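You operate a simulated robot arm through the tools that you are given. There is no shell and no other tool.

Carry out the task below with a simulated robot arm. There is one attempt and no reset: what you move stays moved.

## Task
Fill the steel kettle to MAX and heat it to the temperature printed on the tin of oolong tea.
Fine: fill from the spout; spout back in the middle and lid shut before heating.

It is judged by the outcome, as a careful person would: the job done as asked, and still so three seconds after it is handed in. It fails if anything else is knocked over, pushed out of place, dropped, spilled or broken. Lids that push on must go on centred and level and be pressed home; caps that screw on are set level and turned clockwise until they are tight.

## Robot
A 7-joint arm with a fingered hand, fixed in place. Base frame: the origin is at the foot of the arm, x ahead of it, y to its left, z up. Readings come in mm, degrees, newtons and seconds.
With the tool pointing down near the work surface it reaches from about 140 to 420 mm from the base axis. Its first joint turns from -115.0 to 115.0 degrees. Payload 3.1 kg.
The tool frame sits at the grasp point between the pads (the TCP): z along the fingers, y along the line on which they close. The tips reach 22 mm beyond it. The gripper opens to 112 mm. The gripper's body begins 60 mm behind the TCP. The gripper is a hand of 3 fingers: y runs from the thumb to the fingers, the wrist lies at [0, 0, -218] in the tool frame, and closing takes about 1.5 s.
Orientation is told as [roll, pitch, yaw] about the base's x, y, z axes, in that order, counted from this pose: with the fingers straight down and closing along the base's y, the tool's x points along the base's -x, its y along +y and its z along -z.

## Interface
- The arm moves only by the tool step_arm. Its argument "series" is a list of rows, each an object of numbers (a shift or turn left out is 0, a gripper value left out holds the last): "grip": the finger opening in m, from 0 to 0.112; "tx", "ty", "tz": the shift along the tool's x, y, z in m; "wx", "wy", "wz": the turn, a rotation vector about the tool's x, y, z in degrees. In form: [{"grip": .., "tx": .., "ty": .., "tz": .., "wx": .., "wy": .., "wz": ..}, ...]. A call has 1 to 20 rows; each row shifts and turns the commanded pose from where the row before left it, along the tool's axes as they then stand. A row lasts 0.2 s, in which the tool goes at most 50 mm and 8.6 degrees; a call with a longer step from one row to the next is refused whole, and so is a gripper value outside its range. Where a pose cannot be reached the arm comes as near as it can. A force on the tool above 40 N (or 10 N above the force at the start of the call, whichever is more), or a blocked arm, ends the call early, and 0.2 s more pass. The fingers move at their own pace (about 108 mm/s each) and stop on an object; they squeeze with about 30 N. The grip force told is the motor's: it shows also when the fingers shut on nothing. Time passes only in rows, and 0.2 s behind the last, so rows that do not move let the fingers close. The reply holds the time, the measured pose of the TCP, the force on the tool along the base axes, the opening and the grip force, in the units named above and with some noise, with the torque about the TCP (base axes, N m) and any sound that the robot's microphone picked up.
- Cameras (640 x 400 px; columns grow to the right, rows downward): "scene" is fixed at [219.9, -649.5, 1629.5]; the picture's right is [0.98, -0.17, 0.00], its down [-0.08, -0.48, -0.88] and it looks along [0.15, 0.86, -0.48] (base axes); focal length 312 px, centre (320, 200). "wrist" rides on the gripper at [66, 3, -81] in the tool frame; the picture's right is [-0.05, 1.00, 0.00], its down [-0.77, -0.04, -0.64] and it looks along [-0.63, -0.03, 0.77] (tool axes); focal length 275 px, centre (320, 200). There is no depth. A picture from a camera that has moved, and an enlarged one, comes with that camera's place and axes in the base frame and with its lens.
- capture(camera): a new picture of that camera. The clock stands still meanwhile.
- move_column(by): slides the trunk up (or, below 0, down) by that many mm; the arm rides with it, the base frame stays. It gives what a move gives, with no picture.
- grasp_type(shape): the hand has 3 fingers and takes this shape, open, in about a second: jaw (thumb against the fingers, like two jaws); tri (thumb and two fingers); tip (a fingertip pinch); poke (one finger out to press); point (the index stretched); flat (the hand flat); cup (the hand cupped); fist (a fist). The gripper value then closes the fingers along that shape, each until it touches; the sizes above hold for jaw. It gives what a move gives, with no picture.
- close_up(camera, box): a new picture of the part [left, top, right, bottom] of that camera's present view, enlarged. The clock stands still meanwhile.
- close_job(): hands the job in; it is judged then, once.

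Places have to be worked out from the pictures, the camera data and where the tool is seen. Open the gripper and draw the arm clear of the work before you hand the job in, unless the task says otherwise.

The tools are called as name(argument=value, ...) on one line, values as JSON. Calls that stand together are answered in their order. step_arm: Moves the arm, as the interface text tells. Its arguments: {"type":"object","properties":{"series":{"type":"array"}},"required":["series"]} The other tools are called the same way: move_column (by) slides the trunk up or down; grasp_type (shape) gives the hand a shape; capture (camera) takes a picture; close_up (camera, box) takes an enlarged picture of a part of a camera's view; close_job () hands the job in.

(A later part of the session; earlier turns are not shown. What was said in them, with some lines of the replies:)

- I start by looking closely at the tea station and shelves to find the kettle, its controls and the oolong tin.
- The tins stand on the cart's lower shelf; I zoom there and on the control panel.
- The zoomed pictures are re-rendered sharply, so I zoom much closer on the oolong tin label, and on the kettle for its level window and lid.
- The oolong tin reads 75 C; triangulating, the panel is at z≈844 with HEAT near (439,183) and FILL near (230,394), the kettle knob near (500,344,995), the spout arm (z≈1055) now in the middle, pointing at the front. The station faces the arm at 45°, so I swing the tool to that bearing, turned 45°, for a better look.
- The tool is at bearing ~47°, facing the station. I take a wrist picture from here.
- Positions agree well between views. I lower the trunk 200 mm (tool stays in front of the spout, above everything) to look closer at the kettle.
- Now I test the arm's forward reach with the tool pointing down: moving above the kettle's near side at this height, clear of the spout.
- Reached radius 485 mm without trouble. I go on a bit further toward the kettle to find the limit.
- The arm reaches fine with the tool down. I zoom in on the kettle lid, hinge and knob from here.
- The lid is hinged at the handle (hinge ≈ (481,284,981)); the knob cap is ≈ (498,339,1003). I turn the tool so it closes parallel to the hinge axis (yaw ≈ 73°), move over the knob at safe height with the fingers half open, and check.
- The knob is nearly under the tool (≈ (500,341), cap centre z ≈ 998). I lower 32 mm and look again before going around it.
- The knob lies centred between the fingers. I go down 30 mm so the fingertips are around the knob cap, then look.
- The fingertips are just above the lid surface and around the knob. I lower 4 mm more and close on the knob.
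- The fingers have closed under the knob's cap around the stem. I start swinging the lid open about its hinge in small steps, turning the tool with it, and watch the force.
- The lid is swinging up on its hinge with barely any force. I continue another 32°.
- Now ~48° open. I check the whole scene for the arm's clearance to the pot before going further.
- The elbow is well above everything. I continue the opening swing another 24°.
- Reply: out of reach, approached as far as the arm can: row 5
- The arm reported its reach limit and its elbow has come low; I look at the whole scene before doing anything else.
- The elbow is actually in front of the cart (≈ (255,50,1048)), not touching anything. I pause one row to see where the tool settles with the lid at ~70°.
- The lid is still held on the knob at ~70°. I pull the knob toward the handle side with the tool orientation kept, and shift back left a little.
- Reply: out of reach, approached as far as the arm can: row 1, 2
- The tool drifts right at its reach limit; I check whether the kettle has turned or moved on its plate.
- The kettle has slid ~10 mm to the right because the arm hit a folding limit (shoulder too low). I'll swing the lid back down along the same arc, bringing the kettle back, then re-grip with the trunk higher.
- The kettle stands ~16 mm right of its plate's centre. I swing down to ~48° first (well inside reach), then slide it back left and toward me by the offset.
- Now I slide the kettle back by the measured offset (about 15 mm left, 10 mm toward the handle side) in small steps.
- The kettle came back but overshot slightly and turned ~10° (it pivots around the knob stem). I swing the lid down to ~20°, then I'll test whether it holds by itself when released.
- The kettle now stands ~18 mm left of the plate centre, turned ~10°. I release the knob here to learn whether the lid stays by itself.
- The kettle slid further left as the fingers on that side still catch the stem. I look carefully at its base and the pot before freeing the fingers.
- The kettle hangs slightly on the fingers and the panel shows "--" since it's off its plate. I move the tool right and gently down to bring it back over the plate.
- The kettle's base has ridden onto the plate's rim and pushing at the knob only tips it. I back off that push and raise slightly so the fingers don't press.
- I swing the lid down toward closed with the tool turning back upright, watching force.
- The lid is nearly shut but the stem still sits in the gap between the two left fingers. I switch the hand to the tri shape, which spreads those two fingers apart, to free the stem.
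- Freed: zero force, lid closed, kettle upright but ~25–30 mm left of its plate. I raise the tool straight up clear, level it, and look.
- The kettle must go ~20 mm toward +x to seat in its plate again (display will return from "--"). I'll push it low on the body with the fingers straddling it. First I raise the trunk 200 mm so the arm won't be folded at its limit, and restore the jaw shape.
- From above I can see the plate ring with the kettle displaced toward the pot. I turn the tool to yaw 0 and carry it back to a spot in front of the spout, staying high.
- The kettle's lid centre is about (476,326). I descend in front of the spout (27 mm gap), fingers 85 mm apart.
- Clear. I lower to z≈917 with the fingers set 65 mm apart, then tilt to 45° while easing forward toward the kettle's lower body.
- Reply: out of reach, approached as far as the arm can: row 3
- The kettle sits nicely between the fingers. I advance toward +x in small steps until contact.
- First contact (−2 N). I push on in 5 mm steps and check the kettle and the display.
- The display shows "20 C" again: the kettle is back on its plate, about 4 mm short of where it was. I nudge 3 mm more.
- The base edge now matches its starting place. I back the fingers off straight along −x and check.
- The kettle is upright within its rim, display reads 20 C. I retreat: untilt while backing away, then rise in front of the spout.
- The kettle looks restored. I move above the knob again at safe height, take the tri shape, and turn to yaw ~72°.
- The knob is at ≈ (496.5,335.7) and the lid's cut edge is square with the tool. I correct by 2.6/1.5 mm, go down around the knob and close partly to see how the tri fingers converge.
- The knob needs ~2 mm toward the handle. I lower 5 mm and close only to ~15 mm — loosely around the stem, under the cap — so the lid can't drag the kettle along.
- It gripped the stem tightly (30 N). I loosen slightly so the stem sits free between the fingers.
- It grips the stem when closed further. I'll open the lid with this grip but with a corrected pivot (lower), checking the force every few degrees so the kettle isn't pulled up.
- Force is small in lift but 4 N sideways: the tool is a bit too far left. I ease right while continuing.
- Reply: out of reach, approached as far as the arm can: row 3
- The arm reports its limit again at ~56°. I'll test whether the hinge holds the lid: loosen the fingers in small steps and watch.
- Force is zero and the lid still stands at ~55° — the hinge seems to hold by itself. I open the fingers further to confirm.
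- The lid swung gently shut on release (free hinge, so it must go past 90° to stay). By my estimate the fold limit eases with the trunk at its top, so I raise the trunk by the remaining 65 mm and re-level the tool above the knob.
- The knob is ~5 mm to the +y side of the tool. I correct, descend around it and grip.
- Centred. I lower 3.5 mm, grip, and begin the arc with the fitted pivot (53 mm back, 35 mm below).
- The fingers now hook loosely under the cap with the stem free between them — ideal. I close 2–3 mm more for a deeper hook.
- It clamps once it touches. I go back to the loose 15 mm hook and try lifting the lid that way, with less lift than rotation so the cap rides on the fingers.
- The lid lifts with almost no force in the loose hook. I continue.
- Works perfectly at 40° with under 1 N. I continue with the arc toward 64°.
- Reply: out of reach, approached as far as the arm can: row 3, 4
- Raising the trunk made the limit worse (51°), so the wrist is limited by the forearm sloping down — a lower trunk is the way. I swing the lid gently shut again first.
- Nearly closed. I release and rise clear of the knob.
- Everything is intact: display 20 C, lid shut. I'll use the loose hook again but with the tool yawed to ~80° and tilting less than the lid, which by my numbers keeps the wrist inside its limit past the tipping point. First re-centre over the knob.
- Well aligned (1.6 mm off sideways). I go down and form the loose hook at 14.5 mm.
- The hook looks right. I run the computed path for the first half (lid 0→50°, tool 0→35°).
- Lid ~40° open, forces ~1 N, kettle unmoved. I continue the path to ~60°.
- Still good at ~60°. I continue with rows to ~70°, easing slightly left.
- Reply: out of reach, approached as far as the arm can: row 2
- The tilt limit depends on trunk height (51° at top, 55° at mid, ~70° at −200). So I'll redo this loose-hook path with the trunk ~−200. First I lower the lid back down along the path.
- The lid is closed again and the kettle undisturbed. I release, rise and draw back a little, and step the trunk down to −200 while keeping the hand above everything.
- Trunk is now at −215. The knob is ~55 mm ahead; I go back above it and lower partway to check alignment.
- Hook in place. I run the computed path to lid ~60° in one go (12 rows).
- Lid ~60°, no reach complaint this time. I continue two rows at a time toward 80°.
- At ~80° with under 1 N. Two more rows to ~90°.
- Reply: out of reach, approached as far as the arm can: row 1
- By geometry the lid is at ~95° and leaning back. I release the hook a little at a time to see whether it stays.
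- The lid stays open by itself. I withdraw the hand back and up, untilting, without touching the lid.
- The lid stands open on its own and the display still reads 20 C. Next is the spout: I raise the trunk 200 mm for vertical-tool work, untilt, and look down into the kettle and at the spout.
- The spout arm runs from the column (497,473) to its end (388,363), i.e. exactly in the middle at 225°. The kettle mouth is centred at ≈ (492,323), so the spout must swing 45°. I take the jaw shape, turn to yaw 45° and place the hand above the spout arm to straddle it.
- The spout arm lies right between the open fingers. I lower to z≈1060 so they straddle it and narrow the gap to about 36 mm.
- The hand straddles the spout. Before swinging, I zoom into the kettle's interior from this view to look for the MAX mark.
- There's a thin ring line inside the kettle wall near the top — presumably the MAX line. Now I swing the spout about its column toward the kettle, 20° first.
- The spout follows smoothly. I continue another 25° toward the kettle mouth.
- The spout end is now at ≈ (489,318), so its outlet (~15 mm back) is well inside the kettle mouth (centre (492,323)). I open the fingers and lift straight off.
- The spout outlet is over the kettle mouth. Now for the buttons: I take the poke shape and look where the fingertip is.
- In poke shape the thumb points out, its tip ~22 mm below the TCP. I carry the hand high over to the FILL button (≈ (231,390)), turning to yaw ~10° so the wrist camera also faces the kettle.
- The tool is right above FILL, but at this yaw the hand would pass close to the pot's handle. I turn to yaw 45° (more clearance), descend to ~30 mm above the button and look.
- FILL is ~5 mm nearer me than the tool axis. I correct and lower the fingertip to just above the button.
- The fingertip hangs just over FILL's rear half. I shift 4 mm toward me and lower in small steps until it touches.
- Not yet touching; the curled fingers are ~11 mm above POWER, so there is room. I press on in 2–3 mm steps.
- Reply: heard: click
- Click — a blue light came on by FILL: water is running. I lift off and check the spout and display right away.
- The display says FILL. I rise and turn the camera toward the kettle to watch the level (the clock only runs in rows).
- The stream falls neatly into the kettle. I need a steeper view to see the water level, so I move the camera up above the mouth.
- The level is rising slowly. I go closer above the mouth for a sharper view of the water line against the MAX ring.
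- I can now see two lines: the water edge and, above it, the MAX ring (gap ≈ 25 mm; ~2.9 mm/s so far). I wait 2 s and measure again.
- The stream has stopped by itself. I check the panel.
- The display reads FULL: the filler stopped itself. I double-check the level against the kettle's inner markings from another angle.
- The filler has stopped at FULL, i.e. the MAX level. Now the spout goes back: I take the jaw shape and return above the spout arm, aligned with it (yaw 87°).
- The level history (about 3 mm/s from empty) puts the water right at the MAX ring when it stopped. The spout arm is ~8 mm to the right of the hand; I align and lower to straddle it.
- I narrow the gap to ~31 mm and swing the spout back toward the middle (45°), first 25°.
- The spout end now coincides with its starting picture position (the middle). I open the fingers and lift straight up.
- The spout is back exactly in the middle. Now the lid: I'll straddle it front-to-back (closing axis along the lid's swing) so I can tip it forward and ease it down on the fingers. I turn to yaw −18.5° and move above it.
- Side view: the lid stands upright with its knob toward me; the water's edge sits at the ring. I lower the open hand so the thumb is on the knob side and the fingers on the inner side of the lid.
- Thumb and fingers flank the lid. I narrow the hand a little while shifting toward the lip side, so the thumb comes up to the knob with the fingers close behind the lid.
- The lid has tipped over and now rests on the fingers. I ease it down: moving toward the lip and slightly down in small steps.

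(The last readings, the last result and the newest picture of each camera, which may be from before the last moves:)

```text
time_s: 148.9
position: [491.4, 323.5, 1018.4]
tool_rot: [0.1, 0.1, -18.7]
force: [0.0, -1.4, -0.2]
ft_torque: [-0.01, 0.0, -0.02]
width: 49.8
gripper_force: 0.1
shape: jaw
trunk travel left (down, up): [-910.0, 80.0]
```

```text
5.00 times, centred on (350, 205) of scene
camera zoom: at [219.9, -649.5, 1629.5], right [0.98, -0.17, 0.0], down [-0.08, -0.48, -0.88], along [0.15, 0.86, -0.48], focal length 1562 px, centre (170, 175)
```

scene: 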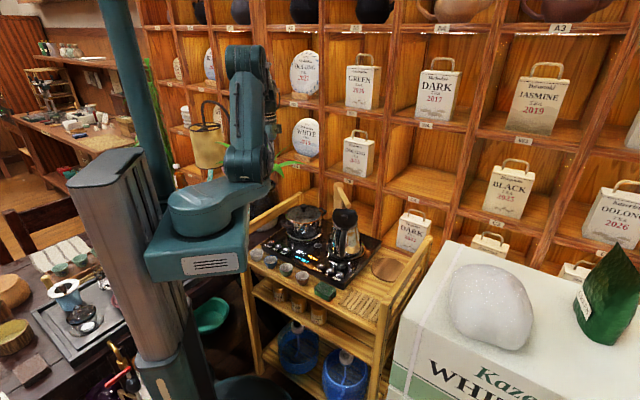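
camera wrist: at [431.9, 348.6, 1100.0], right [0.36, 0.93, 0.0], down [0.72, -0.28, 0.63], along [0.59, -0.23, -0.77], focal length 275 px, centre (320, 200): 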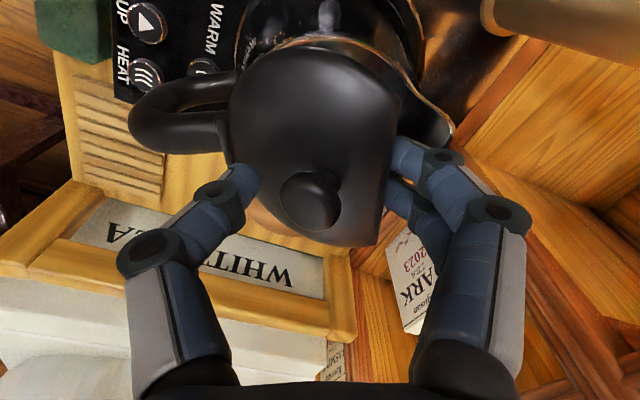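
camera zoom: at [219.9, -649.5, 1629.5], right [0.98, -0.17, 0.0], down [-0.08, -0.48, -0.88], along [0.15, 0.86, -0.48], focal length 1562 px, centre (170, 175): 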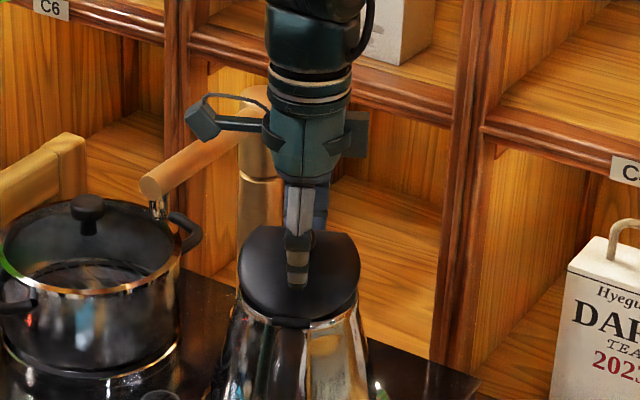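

step_arm(series=[{"ty": 0.003}, {"ty": 0.003}, {"ty": 0.003}])

capture(camera="wrist")

close_up(camera="scene", box=[310, 165, 390, 245])

```text
time_s: 149.7
position: [495.2, 331.6, 1019.4]
tool_rot: [0.1, 0.1, -18.7]
force: [-0.8, 0.0, 0.0]
ft_torque: [0.04, -0.01, 0.01]
width: 49.7
gripper_force: 0.0
shape: jaw
trunk travel left (down, up): [-910.0, 80.0]
```

```text
taken
camera wrist: at [435.4, 356.5, 1101.2], right [0.36, 0.93, 0.0], down [0.72, -0.28, 0.63], along [0.59, -0.23, -0.77], focal length 275 px, centre (320, 200)
```

wrist: 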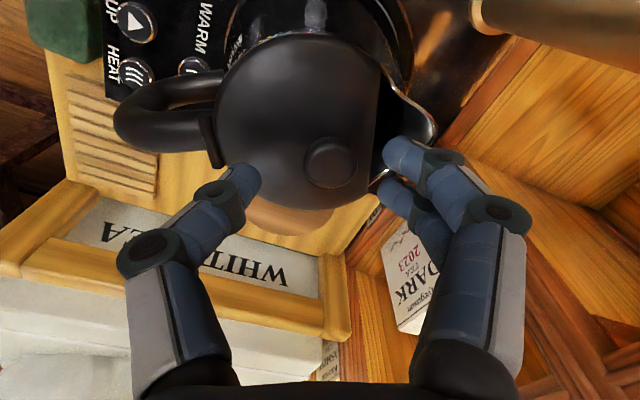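

```text
5.00 times, centred on (350, 205) of scene
camera zoom: at [219.9, -649.5, 1629.5], right [0.98, -0.17, 0.0], down [-0.08, -0.48, -0.88], along [0.15, 0.86, -0.48], focal length 1562 px, centre (170, 175)
```

zoom: 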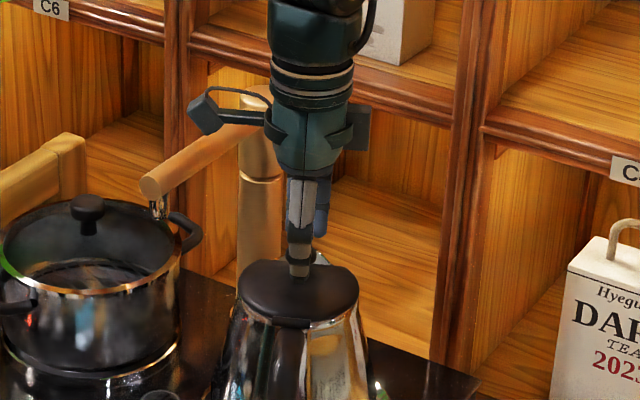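

The lid has closed gently. I lift the hand straight up and compare the kettle with its initial picture.

step_arm(series=[{"tz": -0.02}, {"tz": -0.04}, {"tz": -0.045}, {"tz": -0.045}, {"tz": -0.045}])

close_up(camera="scene", box=[320, 205, 380, 265])

close_up(camera="scene", box=[325, 205, 370, 235])

close_up(camera="scene", box=[250, 215, 360, 285])

```text
time_s: 150.9
position: [493.1, 332.3, 1215.9]
tool_rot: [0.2, 0.1, -18.7]
force: [-0.7, 0.4, -0.5]
ft_torque: [0.01, 0.01, -0.02]
width: 49.9
gripper_force: 0.1
shape: jaw
trunk travel left (down, up): [-910.0, 80.0]
```

```text
6.67 times, centred on (350, 235) of scene
camera zoom: at [219.9, -649.5, 1629.5], right [0.98, -0.17, 0.0], down [-0.08, -0.48, -0.88], along [0.15, 0.86, -0.48], focal length 2083 px, centre (120, -33)
```

zoom: 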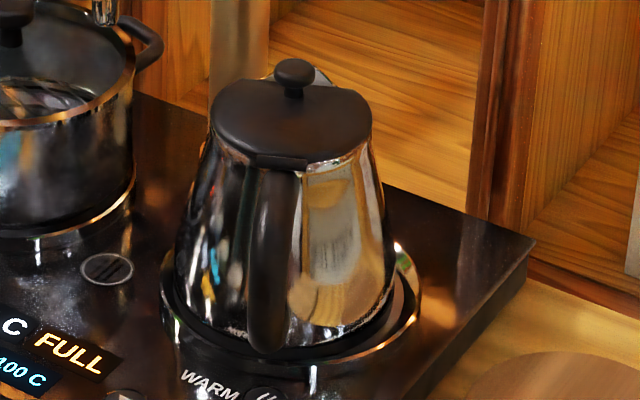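

```text
13.33 times, centred on (348, 220) of scene
camera zoom: at [219.9, -649.5, 1629.5], right [0.98, -0.17, 0.0], down [-0.08, -0.48, -0.88], along [0.15, 0.86, -0.48], focal length 4166 px, centre (-47, -67)
```

zoom: 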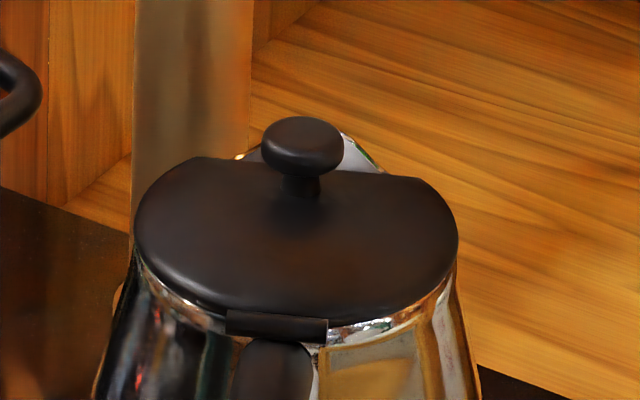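

```text
5.71 times, centred on (305, 250) of scene
camera zoom: at [219.9, -649.5, 1629.5], right [0.98, -0.17, 0.0], down [-0.08, -0.48, -0.88], along [0.15, 0.86, -0.48], focal length 1785 px, centre (406, -86)
```

zoom: 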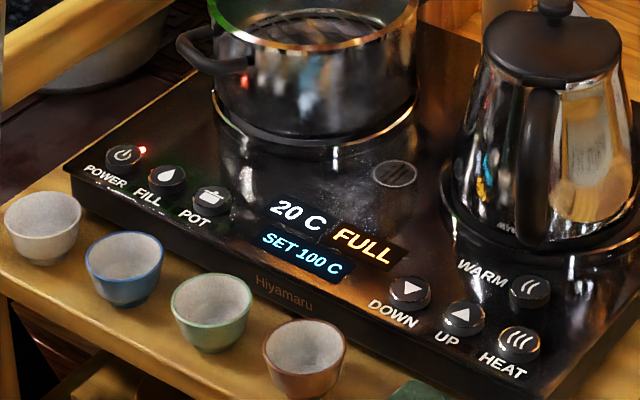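

The lid is shut flush like at the start and the kettle is on its plate. Now the temperature: poke shape, and over to the DOWN button (≈ (378,240)).

grasp_type(shape="poke")

step_arm(series=[{"wz": -7.96}, {"wz": -7.96}, {"wz": -7.96}, {"wz": -7.96}, {"wz": -7.96}, {"wz": -7.96}, {"wz": -7.96}, {"wz": -7.96}, {"tx": 0.0387, "ty": 0.0044}, {"tx": 0.0387, "ty": 0.0044}, {"tx": 0.0387, "ty": 0.0044}, {"tx": 0.0388, "ty": 0.0045}, {"tz": 0.045}, {"tz": 0.045}, {"tz": 0.045}, {"tz": 0.045}, {"tz": 0.045}, {"tz": 0.045}])

capture(camera="wrist")

```text
time_s: 151.8
position: [495.1, 333.4, 1215.3]
tool_rot: [0.1, 0.1, -18.7]
force: [-0.5, 0.0, -0.2]
ft_torque: [0.04, 0.02, -0.01]
width: 0.2
gripper_force: 0.1
shape: poke
trunk travel left (down, up): [-910.0, 80.0]
```

```text
time_s: 155.6
position: [375.0, 236.5, 944.1]
tool_rot: [0.2, 0.0, 45.1]
force: [0.4, 0.2, -1.2]
ft_torque: [0.0, 0.01, 0.01]
width: 0.0
gripper_force: 0.0
shape: poke
trunk travel left (down, up): [-910.0, 80.0]
```

```text
taken
camera wrist: at [328.1, 192.5, 1025.3], right [-0.67, 0.74, 0.0], down [0.57, 0.52, 0.64], along [0.47, 0.43, -0.77], focal length 275 px, centre (320, 200)
```

wrist: 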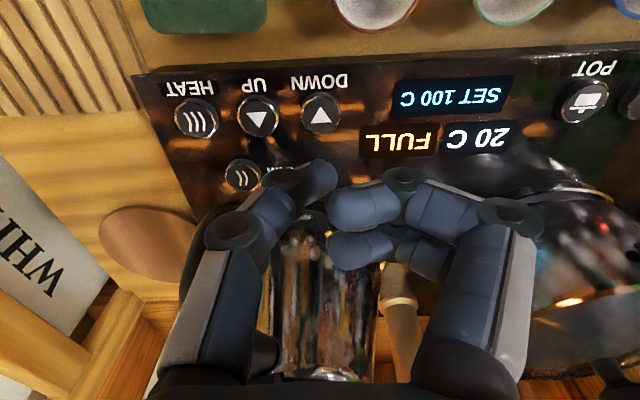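

DOWN sits straight ahead of the fingertip. I descend to just above it.

step_arm(series=[{"tx": 0.0015, "tz": 0.03}, {"tz": 0.025}, {"tz": 0.012}])

close_up(camera="wrist", box=[220, 80, 420, 220])

close_up(camera="scene", box=[290, 240, 360, 290])

```text
time_s: 156.4
position: [371.5, 233.8, 876.4]
tool_rot: [0.0, -0.1, 45.0]
force: [0.0, -0.2, 0.1]
ft_torque: [0.01, 0.0, -0.01]
width: 0.1
gripper_force: 0.1
shape: poke
trunk travel left (down, up): [-910.0, 80.0]
```

```text
2.86 times, centred on (320, 150) of wrist
camera zoom: at [324.6, 190.9, 958.3], right [-0.67, 0.74, 0.0], down [0.57, 0.52, 0.64], along [0.47, 0.43, -0.77], focal length 786 px, centre (320, 343)
```

zoom: 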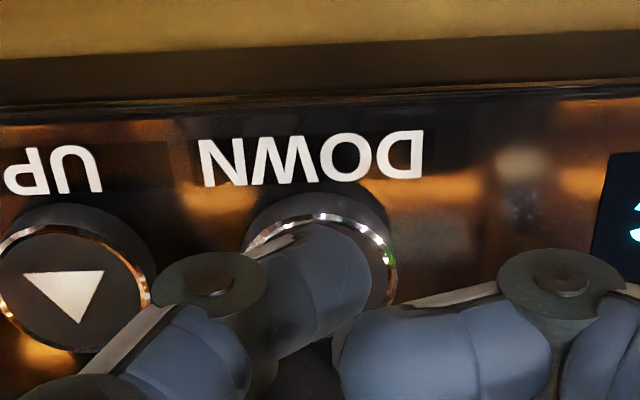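

```text
8.00 times, centred on (325, 265) of scene
camera zoom: at [219.9, -649.5, 1629.5], right [0.98, -0.17, 0.0], down [-0.08, -0.48, -0.88], along [0.15, 0.86, -0.48], focal length 2499 px, centre (280, -320)
```

zoom: 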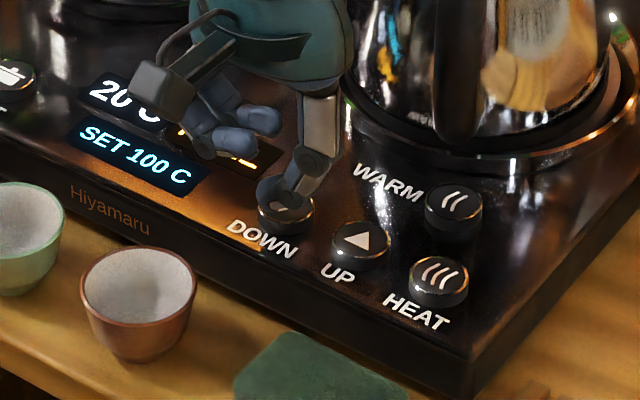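

The fingertip is centred over DOWN. I press in small steps until it clicks.

step_arm(series=[{"tz": 0.003}, {"tz": 0.003}])

close_up(camera="scene", box=[290, 240, 360, 290])

```text
time_s: 157.0
position: [371.8, 233.3, 871.9]
tool_rot: [0.2, -0.1, 45.0]
force: [-1.1, -0.5, -0.3]
ft_torque: [-0.02, 0.04, -0.02]
width: 0.0
gripper_force: 0.0
shape: poke
trunk travel left (down, up): [-910.0, 80.0]
```

```text
8.00 times, centred on (325, 265) of scene
camera zoom: at [219.9, -649.5, 1629.5], right [0.98, -0.17, 0.0], down [-0.08, -0.48, -0.88], along [0.15, 0.86, -0.48], focal length 2499 px, centre (280, -320)
```

zoom: 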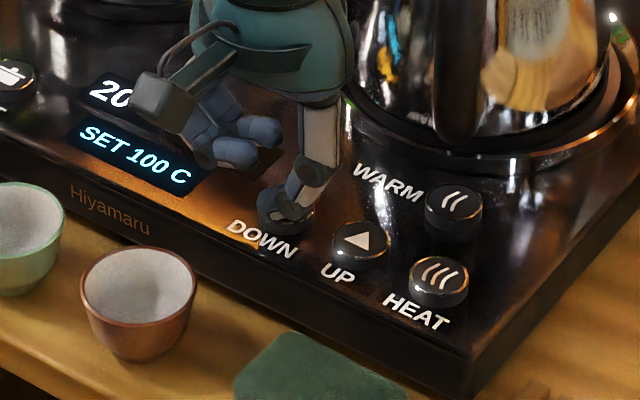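

step_arm(series=[{"tz": 0.0025}])

close_up(camera="scene", box=[290, 240, 360, 290])

```text
time_s: 157.4
position: [370.5, 233.3, 869.6]
tool_rot: [0.2, -0.2, 45.0]
force: [0.9, -0.7, 3.7]
ft_torque: [-0.01, -0.06, -0.01]
width: 0.0
gripper_force: 0.0
shape: poke
trunk travel left (down, up): [-910.0, 80.0]
heard: click
```

```text
8.00 times, centred on (325, 265) of scene
camera zoom: at [219.9, -649.5, 1629.5], right [0.98, -0.17, 0.0], down [-0.08, -0.48, -0.88], along [0.15, 0.86, -0.48], focal length 2499 px, centre (280, -320)
```

zoom: 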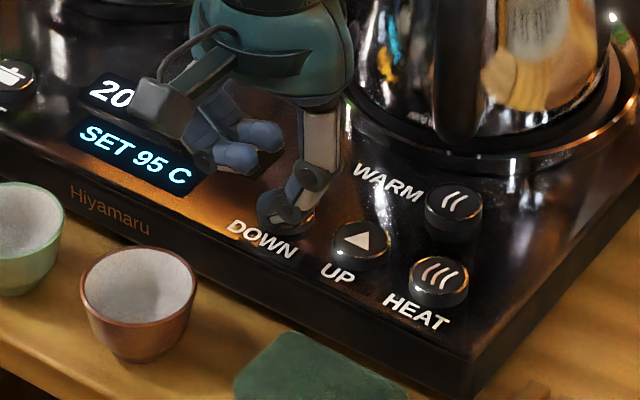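

One press = 5 °C: SET 95 C. I release and press again, one press at a time, reading the display.

step_arm(series=[{"tz": -0.007}, {"tz": 0.007}])

close_up(camera="scene", box=[290, 240, 360, 290])

```text
time_s: 158.0
position: [370.9, 233.8, 869.2]
tool_rot: [0.1, -0.1, 44.9]
force: [0.7, -0.1, 1.2]
ft_torque: [-0.02, 0.01, 0.0]
width: 0.3
gripper_force: 0.0
shape: poke
trunk travel left (down, up): [-910.0, 80.0]
heard: click
```

```text
8.00 times, centred on (325, 265) of scene
camera zoom: at [219.9, -649.5, 1629.5], right [0.98, -0.17, 0.0], down [-0.08, -0.48, -0.88], along [0.15, 0.86, -0.48], focal length 2499 px, centre (280, -320)
```

zoom: 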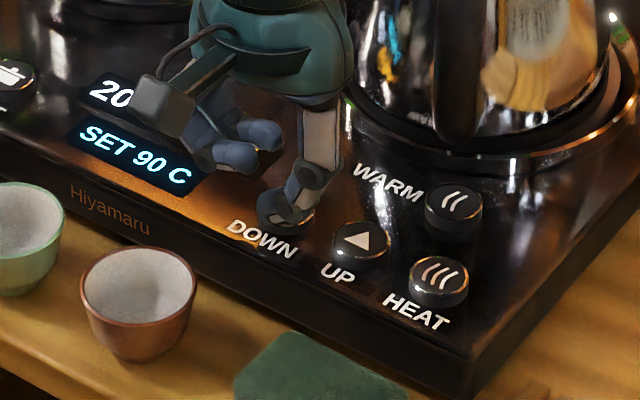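

SET 90 C. Third press.

step_arm(series=[{"tz": -0.007}, {"tz": 0.007}])

close_up(camera="scene", box=[290, 240, 360, 290])

```text
time_s: 158.6
position: [371.2, 233.4, 869.9]
tool_rot: [0.1, -0.1, 45.1]
force: [0.1, -0.3, -0.4]
ft_torque: [-0.04, 0.01, 0.0]
width: 0.2
gripper_force: 0.2
shape: poke
trunk travel left (down, up): [-910.0, 80.0]
heard: click
```

```text
8.00 times, centred on (325, 265) of scene
camera zoom: at [219.9, -649.5, 1629.5], right [0.98, -0.17, 0.0], down [-0.08, -0.48, -0.88], along [0.15, 0.86, -0.48], focal length 2499 px, centre (280, -320)
```

zoom: 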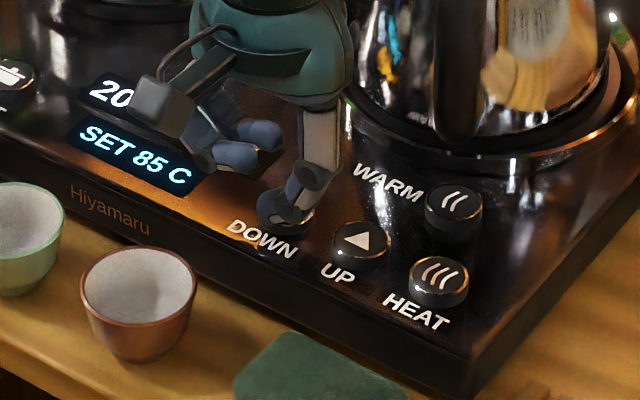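

SET 85 C. Fourth press.

step_arm(series=[{"tz": -0.007}, {"tz": 0.007}])

close_up(camera="scene", box=[290, 240, 360, 290])

```text
time_s: 159.2
position: [371.3, 234.4, 870.5]
tool_rot: [0.0, -0.2, 45.1]
force: [-1.0, -0.5, 1.2]
ft_torque: [-0.03, 0.02, -0.01]
width: 0.0
gripper_force: 0.1
shape: poke
trunk travel left (down, up): [-910.0, 80.0]
heard: click
```

```text
8.00 times, centred on (325, 265) of scene
camera zoom: at [219.9, -649.5, 1629.5], right [0.98, -0.17, 0.0], down [-0.08, -0.48, -0.88], along [0.15, 0.86, -0.48], focal length 2499 px, centre (280, -320)
```

zoom: 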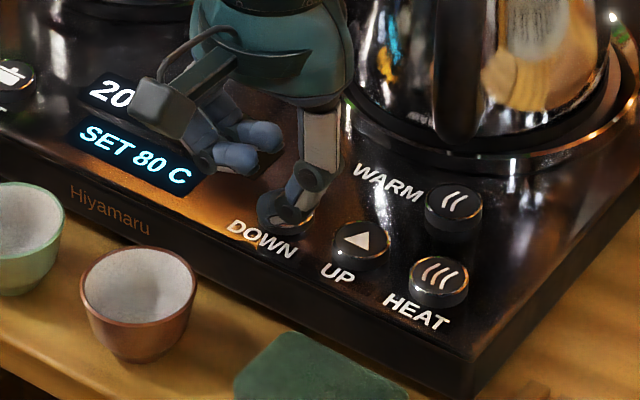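

SET 80 C. Before the last press I re-read the oolong tin label at higher zoom.

close_up(camera="scene", box=[317, 314, 327, 324])

close_up(camera="scene", box=[275, 275, 345, 330])

```text
16.00 times, centred on (322, 319) of scene
camera zoom: at [219.9, -649.5, 1629.5], right [0.98, -0.17, 0.0], down [-0.08, -0.48, -0.88], along [0.15, 0.86, -0.48], focal length 4999 px, centre (288, -1704)
```

zoom: 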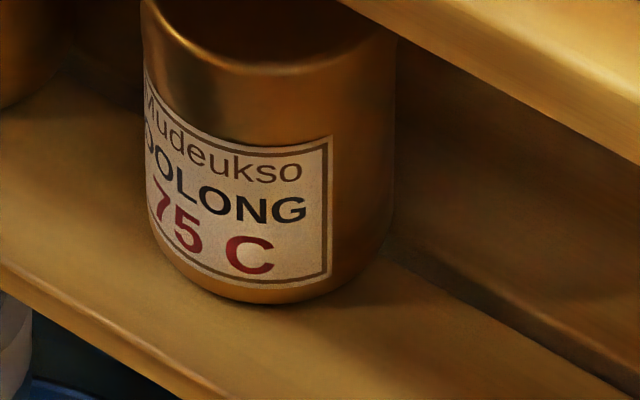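

```text
7.27 times, centred on (310, 302) of scene
camera zoom: at [219.9, -649.5, 1629.5], right [0.98, -0.17, 0.0], down [-0.08, -0.48, -0.88], along [0.15, 0.86, -0.48], focal length 2272 px, centre (393, -546)
```

zoom: 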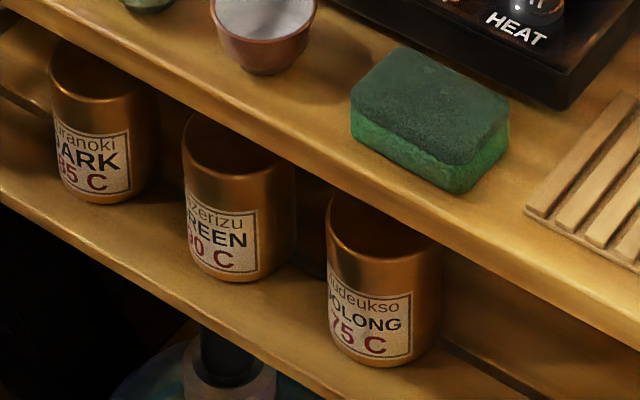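

The label clearly reads OOLONG 75 C. Fifth press.

step_arm(series=[{"tz": -0.007}, {"tz": 0.007}])

close_up(camera="scene", box=[290, 240, 360, 290])

```text
time_s: 159.8
position: [372.1, 232.3, 869.4]
tool_rot: [0.1, -0.2, 45.0]
force: [-0.2, 0.5, 2.4]
ft_torque: [0.01, 0.0, -0.01]
width: 0.0
gripper_force: 0.0
shape: poke
trunk travel left (down, up): [-910.0, 80.0]
heard: click
```

```text
8.00 times, centred on (325, 265) of scene
camera zoom: at [219.9, -649.5, 1629.5], right [0.98, -0.17, 0.0], down [-0.08, -0.48, -0.88], along [0.15, 0.86, -0.48], focal length 2499 px, centre (280, -320)
```

zoom: 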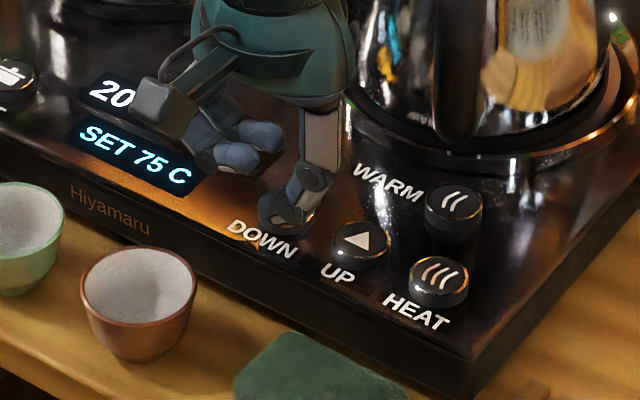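

SET 75 C. I lift off and move 83 mm right to the HEAT button.

step_arm(series=[{"tz": -0.04}, {"tz": -0.03, "ty": -0.02}, {"ty": -0.032, "tx": 0.0007}, {"ty": -0.031}])

capture(camera="wrist")

close_up(camera="scene", box=[280, 190, 400, 290])

```text
time_s: 160.8
position: [430.6, 172.9, 939.4]
tool_rot: [0.2, -0.1, 45.1]
force: [-1.0, -0.1, 0.4]
ft_torque: [0.01, 0.01, 0.02]
width: 0.0
gripper_force: 0.0
shape: poke
trunk travel left (down, up): [-910.0, 80.0]
```

```text
taken
camera wrist: at [384.8, 128.1, 1021.1], right [-0.67, 0.74, 0.0], down [0.57, 0.52, 0.64], along [0.47, 0.43, -0.77], focal length 275 px, centre (320, 200)
```

wrist: 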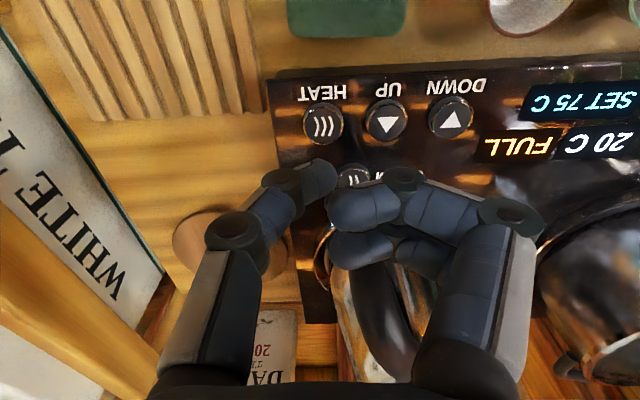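

```text
4.00 times, centred on (340, 240) of scene
camera zoom: at [219.9, -649.5, 1629.5], right [0.98, -0.17, 0.0], down [-0.08, -0.48, -0.88], along [0.15, 0.86, -0.48], focal length 1250 px, centre (240, 40)
```

zoom: 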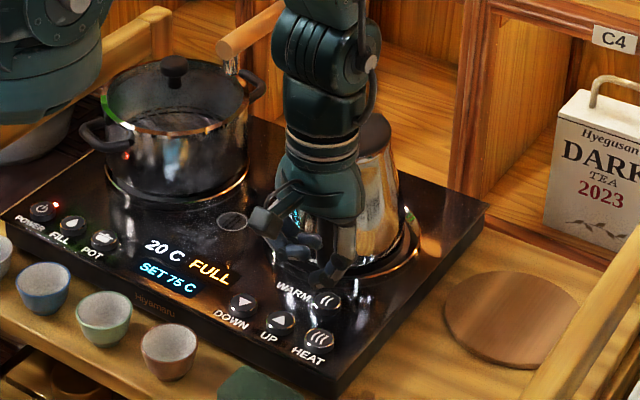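

HEAT is 8 mm ahead of the tool axis; I correct by 3.5 mm, descend and check.

step_arm(series=[{"tx": -0.0034, "ty": 0.0015}, {"tz": 0.03}, {"tz": 0.022}, {"tz": 0.01}])

close_up(camera="wrist", box=[220, 80, 420, 220])

close_up(camera="scene", box=[300, 220, 380, 290])

```text
time_s: 161.8
position: [431.4, 178.0, 876.8]
tool_rot: [0.1, -0.2, 45.0]
force: [0.0, 0.7, 0.3]
ft_torque: [-0.04, -0.01, 0.03]
width: 0.0
gripper_force: 0.2
shape: poke
trunk travel left (down, up): [-910.0, 80.0]
```

```text
2.86 times, centred on (320, 150) of wrist
camera zoom: at [384.7, 133.9, 958.1], right [-0.67, 0.74, 0.0], down [0.57, 0.52, 0.64], along [0.47, 0.43, -0.77], focal length 786 px, centre (320, 343)
```

zoom: 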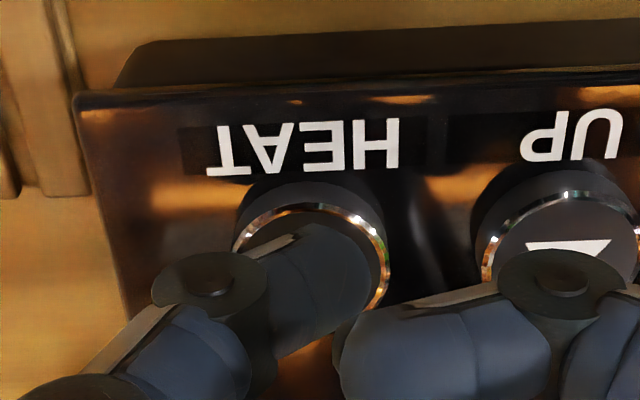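

```text
5.71 times, centred on (340, 255) of scene
camera zoom: at [219.9, -649.5, 1629.5], right [0.98, -0.17, 0.0], down [-0.08, -0.48, -0.88], along [0.15, 0.86, -0.48], focal length 1785 px, centre (206, -114)
```

zoom: 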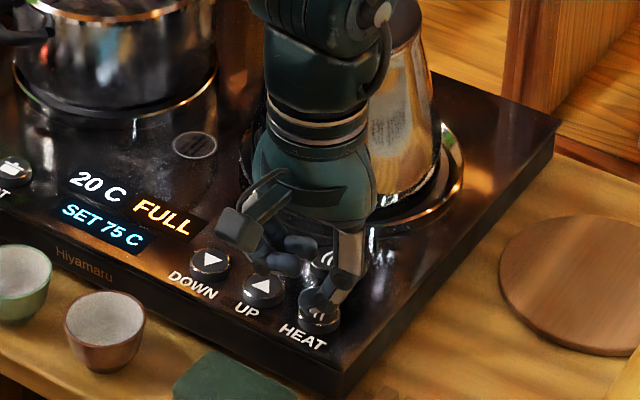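

The fingertip is centred over HEAT. Spout in the middle, lid shut, SET 75 — I press.

step_arm(series=[{"tz": 0.003}, {"tz": 0.003}])

step_arm(series=[{"tz": 0.0015}])

close_up(camera="scene", box=[300, 220, 380, 290])

```text
time_s: 162.4
position: [432.3, 177.8, 871.4]
tool_rot: [0.1, -0.1, 45.0]
force: [-0.4, -1.2, -0.3]
ft_torque: [0.01, 0.01, -0.01]
width: 0.0
gripper_force: 0.1
shape: poke
trunk travel left (down, up): [-910.0, 80.0]
heard: click
```

```text
time_s: 162.8
position: [432.1, 178.2, 870.7]
tool_rot: [0.1, -0.1, 45.0]
force: [0.3, -0.8, 1.5]
ft_torque: [0.02, -0.03, 0.02]
width: 0.1
gripper_force: 0.0
shape: poke
trunk travel left (down, up): [-910.0, 80.0]
```

```text
5.71 times, centred on (340, 255) of scene
camera zoom: at [219.9, -649.5, 1629.5], right [0.98, -0.17, 0.0], down [-0.08, -0.48, -0.88], along [0.15, 0.86, -0.48], focal length 1785 px, centre (206, -114)
```

zoom: 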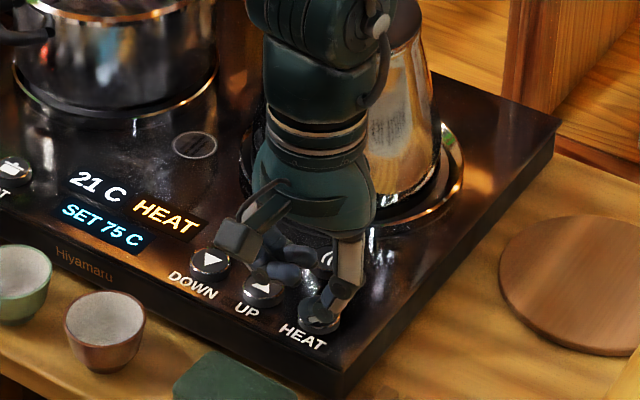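

Heating: "21 C HEAT, SET 75 C". I lift off the button and draw the arm back clear while it heats.

step_arm(series=[{"tz": -0.03}, {"tz": -0.045}, {"tz": -0.045}, {"tz": -0.045}, {"tz": -0.045, "tx": 0.01}, {"tz": -0.04, "tx": 0.025}, {"tx": 0.04}, {"tx": 0.04}, {"tx": 0.03}])

capture(camera="scene")

close_up(camera="scene", box=[255, 180, 385, 280])

```text
time_s: 164.8
position: [325.3, 68.7, 1116.9]
tool_rot: [0.1, -0.2, 45.1]
force: [0.4, -0.3, -0.2]
ft_torque: [0.01, -0.01, -0.01]
width: 0.0
gripper_force: 0.1
shape: poke
trunk travel left (down, up): [-910.0, 80.0]
```

```text
taken
```

scene: 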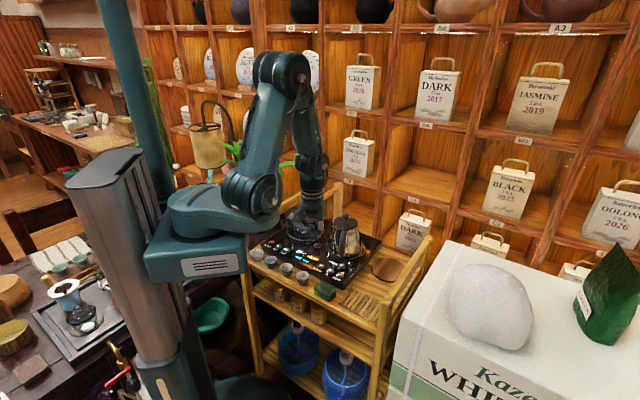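

```text
4.00 times, centred on (320, 230) of scene
camera zoom: at [219.9, -649.5, 1629.5], right [0.98, -0.17, 0.0], down [-0.08, -0.48, -0.88], along [0.15, 0.86, -0.48], focal length 1250 px, centre (320, 80)
```

zoom: 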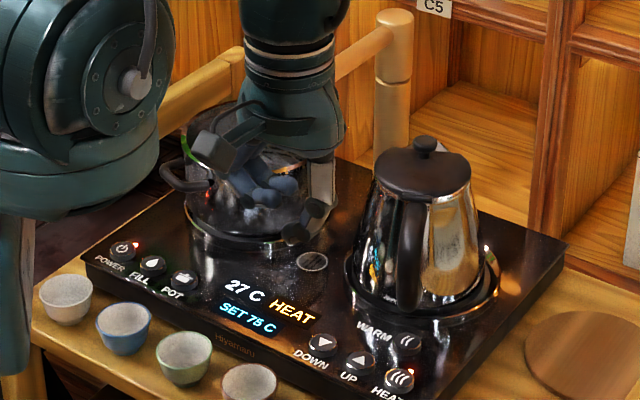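

27 C and rising about 3 °C/s. I raise the arm further, open the hand, and wait.

grasp_type(shape="jaw")

step_arm(series=[{"tz": -0.045, "grip": 0.1}, {"tz": -0.045}, {"tz": -0.045}, {}, {}, {}, {}, {}, {}, {}, {}, {}, {}, {}, {}, {}, {}, {}, {}, {}])

step_arm(series=[{}, {}, {}, {}, {}, {}, {}, {}, {}, {}, {}, {}, {}, {}, {}, {}, {}, {}, {}, {}])

close_up(camera="scene", box=[255, 180, 385, 280])

```text
time_s: 165.7
position: [327.9, 73.6, 1116.5]
tool_rot: [0.1, -0.2, 45.1]
force: [0.8, 0.4, 0.3]
ft_torque: [0.0, -0.02, -0.01]
width: 112.0
gripper_force: 0.1
shape: jaw
trunk travel left (down, up): [-910.0, 80.0]
```

```text
time_s: 169.9
position: [327.9, 72.0, 1254.4]
tool_rot: [0.1, -0.1, 45.1]
force: [-0.2, 0.2, 0.7]
ft_torque: [-0.01, -0.02, 0.03]
width: 100.1
gripper_force: 0.0
shape: jaw
trunk travel left (down, up): [-910.0, 80.0]
```

```text
time_s: 174.1
position: [328.7, 71.9, 1253.2]
tool_rot: [0.1, -0.1, 45.0]
force: [0.1, 0.3, 0.6]
ft_torque: [-0.03, -0.01, 0.04]
width: 100.1
gripper_force: 0.0
shape: jaw
trunk travel left (down, up): [-910.0, 80.0]
```

```text
4.00 times, centred on (320, 230) of scene
camera zoom: at [219.9, -649.5, 1629.5], right [0.98, -0.17, 0.0], down [-0.08, -0.48, -0.88], along [0.15, 0.86, -0.48], focal length 1250 px, centre (320, 80)
```

zoom: 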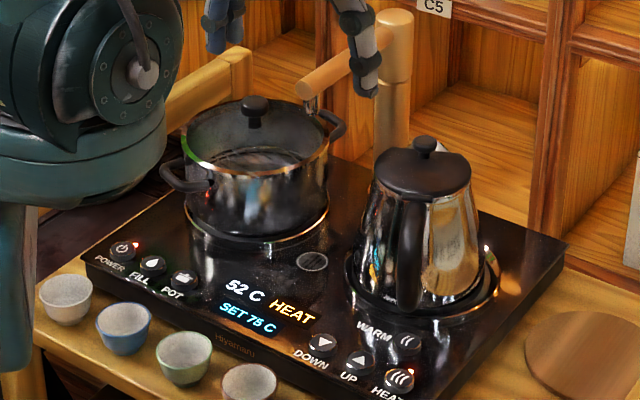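

52 C now. I wait on until it reaches 75.

step_arm(series=[{}, {}, {}, {}, {}, {}, {}, {}, {}, {}, {}, {}, {}, {}, {}, {}, {}, {}, {}, {}])

step_arm(series=[{}, {}, {}, {}, {}, {}, {}, {}, {}, {}, {}, {}, {}, {}, {}, {}, {}, {}])

close_up(camera="scene", box=[255, 180, 385, 280])

```text
time_s: 178.3
position: [328.7, 73.0, 1254.4]
tool_rot: [0.1, -0.1, 44.9]
force: [1.5, 0.6, -0.6]
ft_torque: [0.03, 0.02, 0.0]
width: 100.2
gripper_force: 0.1
shape: jaw
trunk travel left (down, up): [-910.0, 80.0]
```

```text
time_s: 182.1
position: [328.3, 72.4, 1253.6]
tool_rot: [0.1, -0.1, 45.0]
force: [0.1, -0.7, 0.5]
ft_torque: [-0.01, -0.02, 0.01]
width: 100.1
gripper_force: 0.0
shape: jaw
trunk travel left (down, up): [-910.0, 80.0]
```

```text
4.00 times, centred on (320, 230) of scene
camera zoom: at [219.9, -649.5, 1629.5], right [0.98, -0.17, 0.0], down [-0.08, -0.48, -0.88], along [0.15, 0.86, -0.48], focal length 1250 px, centre (320, 80)
```

zoom: 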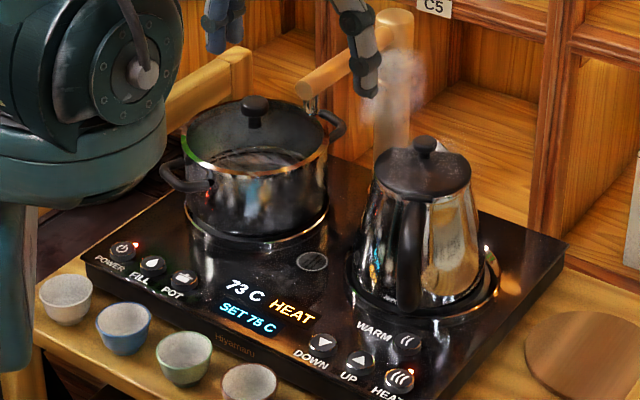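

73 C, steam rising. A little longer.

step_arm(series=[{}, {}, {}, {}, {}, {}, {}, {}, {}])

close_up(camera="scene", box=[255, 180, 385, 280])

```text
time_s: 184.1
position: [328.5, 72.6, 1254.4]
tool_rot: [0.0, -0.1, 45.1]
force: [0.0, 0.6, 0.4]
ft_torque: [0.01, -0.01, 0.02]
width: 100.3
gripper_force: 0.1
shape: jaw
trunk travel left (down, up): [-910.0, 80.0]
```

```text
4.00 times, centred on (320, 230) of scene
camera zoom: at [219.9, -649.5, 1629.5], right [0.98, -0.17, 0.0], down [-0.08, -0.48, -0.88], along [0.15, 0.86, -0.48], focal length 1250 px, centre (320, 80)
```

zoom: 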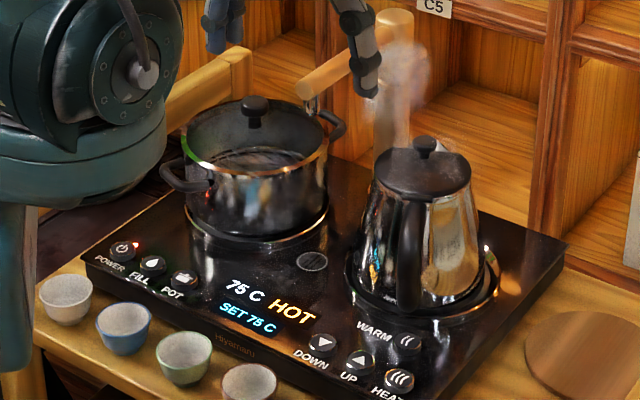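

The display reads "75 C HOT" and the heater switched itself off. A last look over the whole scene before handing in.

capture(camera="scene")

close_up(camera="scene", box=[275, 175, 385, 265])

```text
taken
```

scene: 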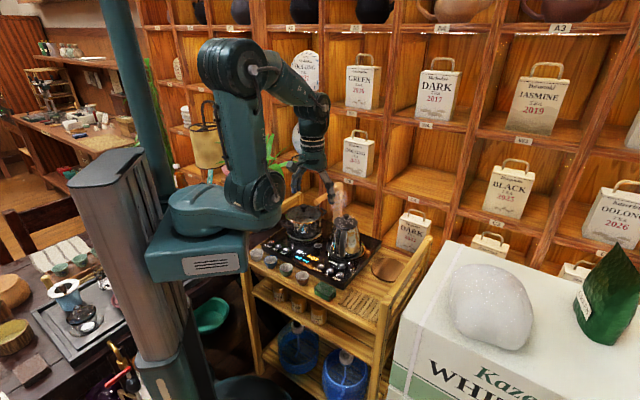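

```text
4.44 times, centred on (330, 220) of scene
camera zoom: at [219.9, -649.5, 1629.5], right [0.98, -0.17, 0.0], down [-0.08, -0.48, -0.88], along [0.15, 0.86, -0.48], focal length 1388 px, centre (276, 111)
```

zoom: 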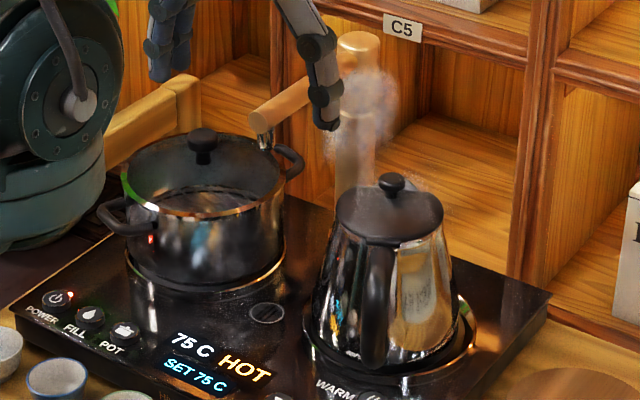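

Everything is in place: kettle full on its plate at 75 C, lid shut, spout in the middle, arm clear with the hand open. I hand the job in.

close_job()

```text
The job is handed in.
```

The kettle is filled to MAX and heated to 75 C, the temperature on the oolong tin, and I've handed the job in. At hand-in the display read "75 C HOT" with SET 75 C.

- **Fill:** I filled the kettle from the spout, and the filler stopped itself and showed FULL. I took FULL as MAX. I couldn't see the water's edge clearly at the ring inside the kettle, but the rate it rose puts the level there.
- **Before heating:** I swung the spout back to the middle, where it matches the starting picture. I then lowered the lid shut flush before pressing HEAT.
- **Kettle position:** On my first tries at opening the lid the kettle slid off its plate and the display lost its reading. I pushed it back, and it reads normally now. It sits about 4 mm left of where it started and is turned slightly.
- **Everything else:** In the last pictures nothing else is knocked over, moved or spilled. The arm is clear with the hand open.
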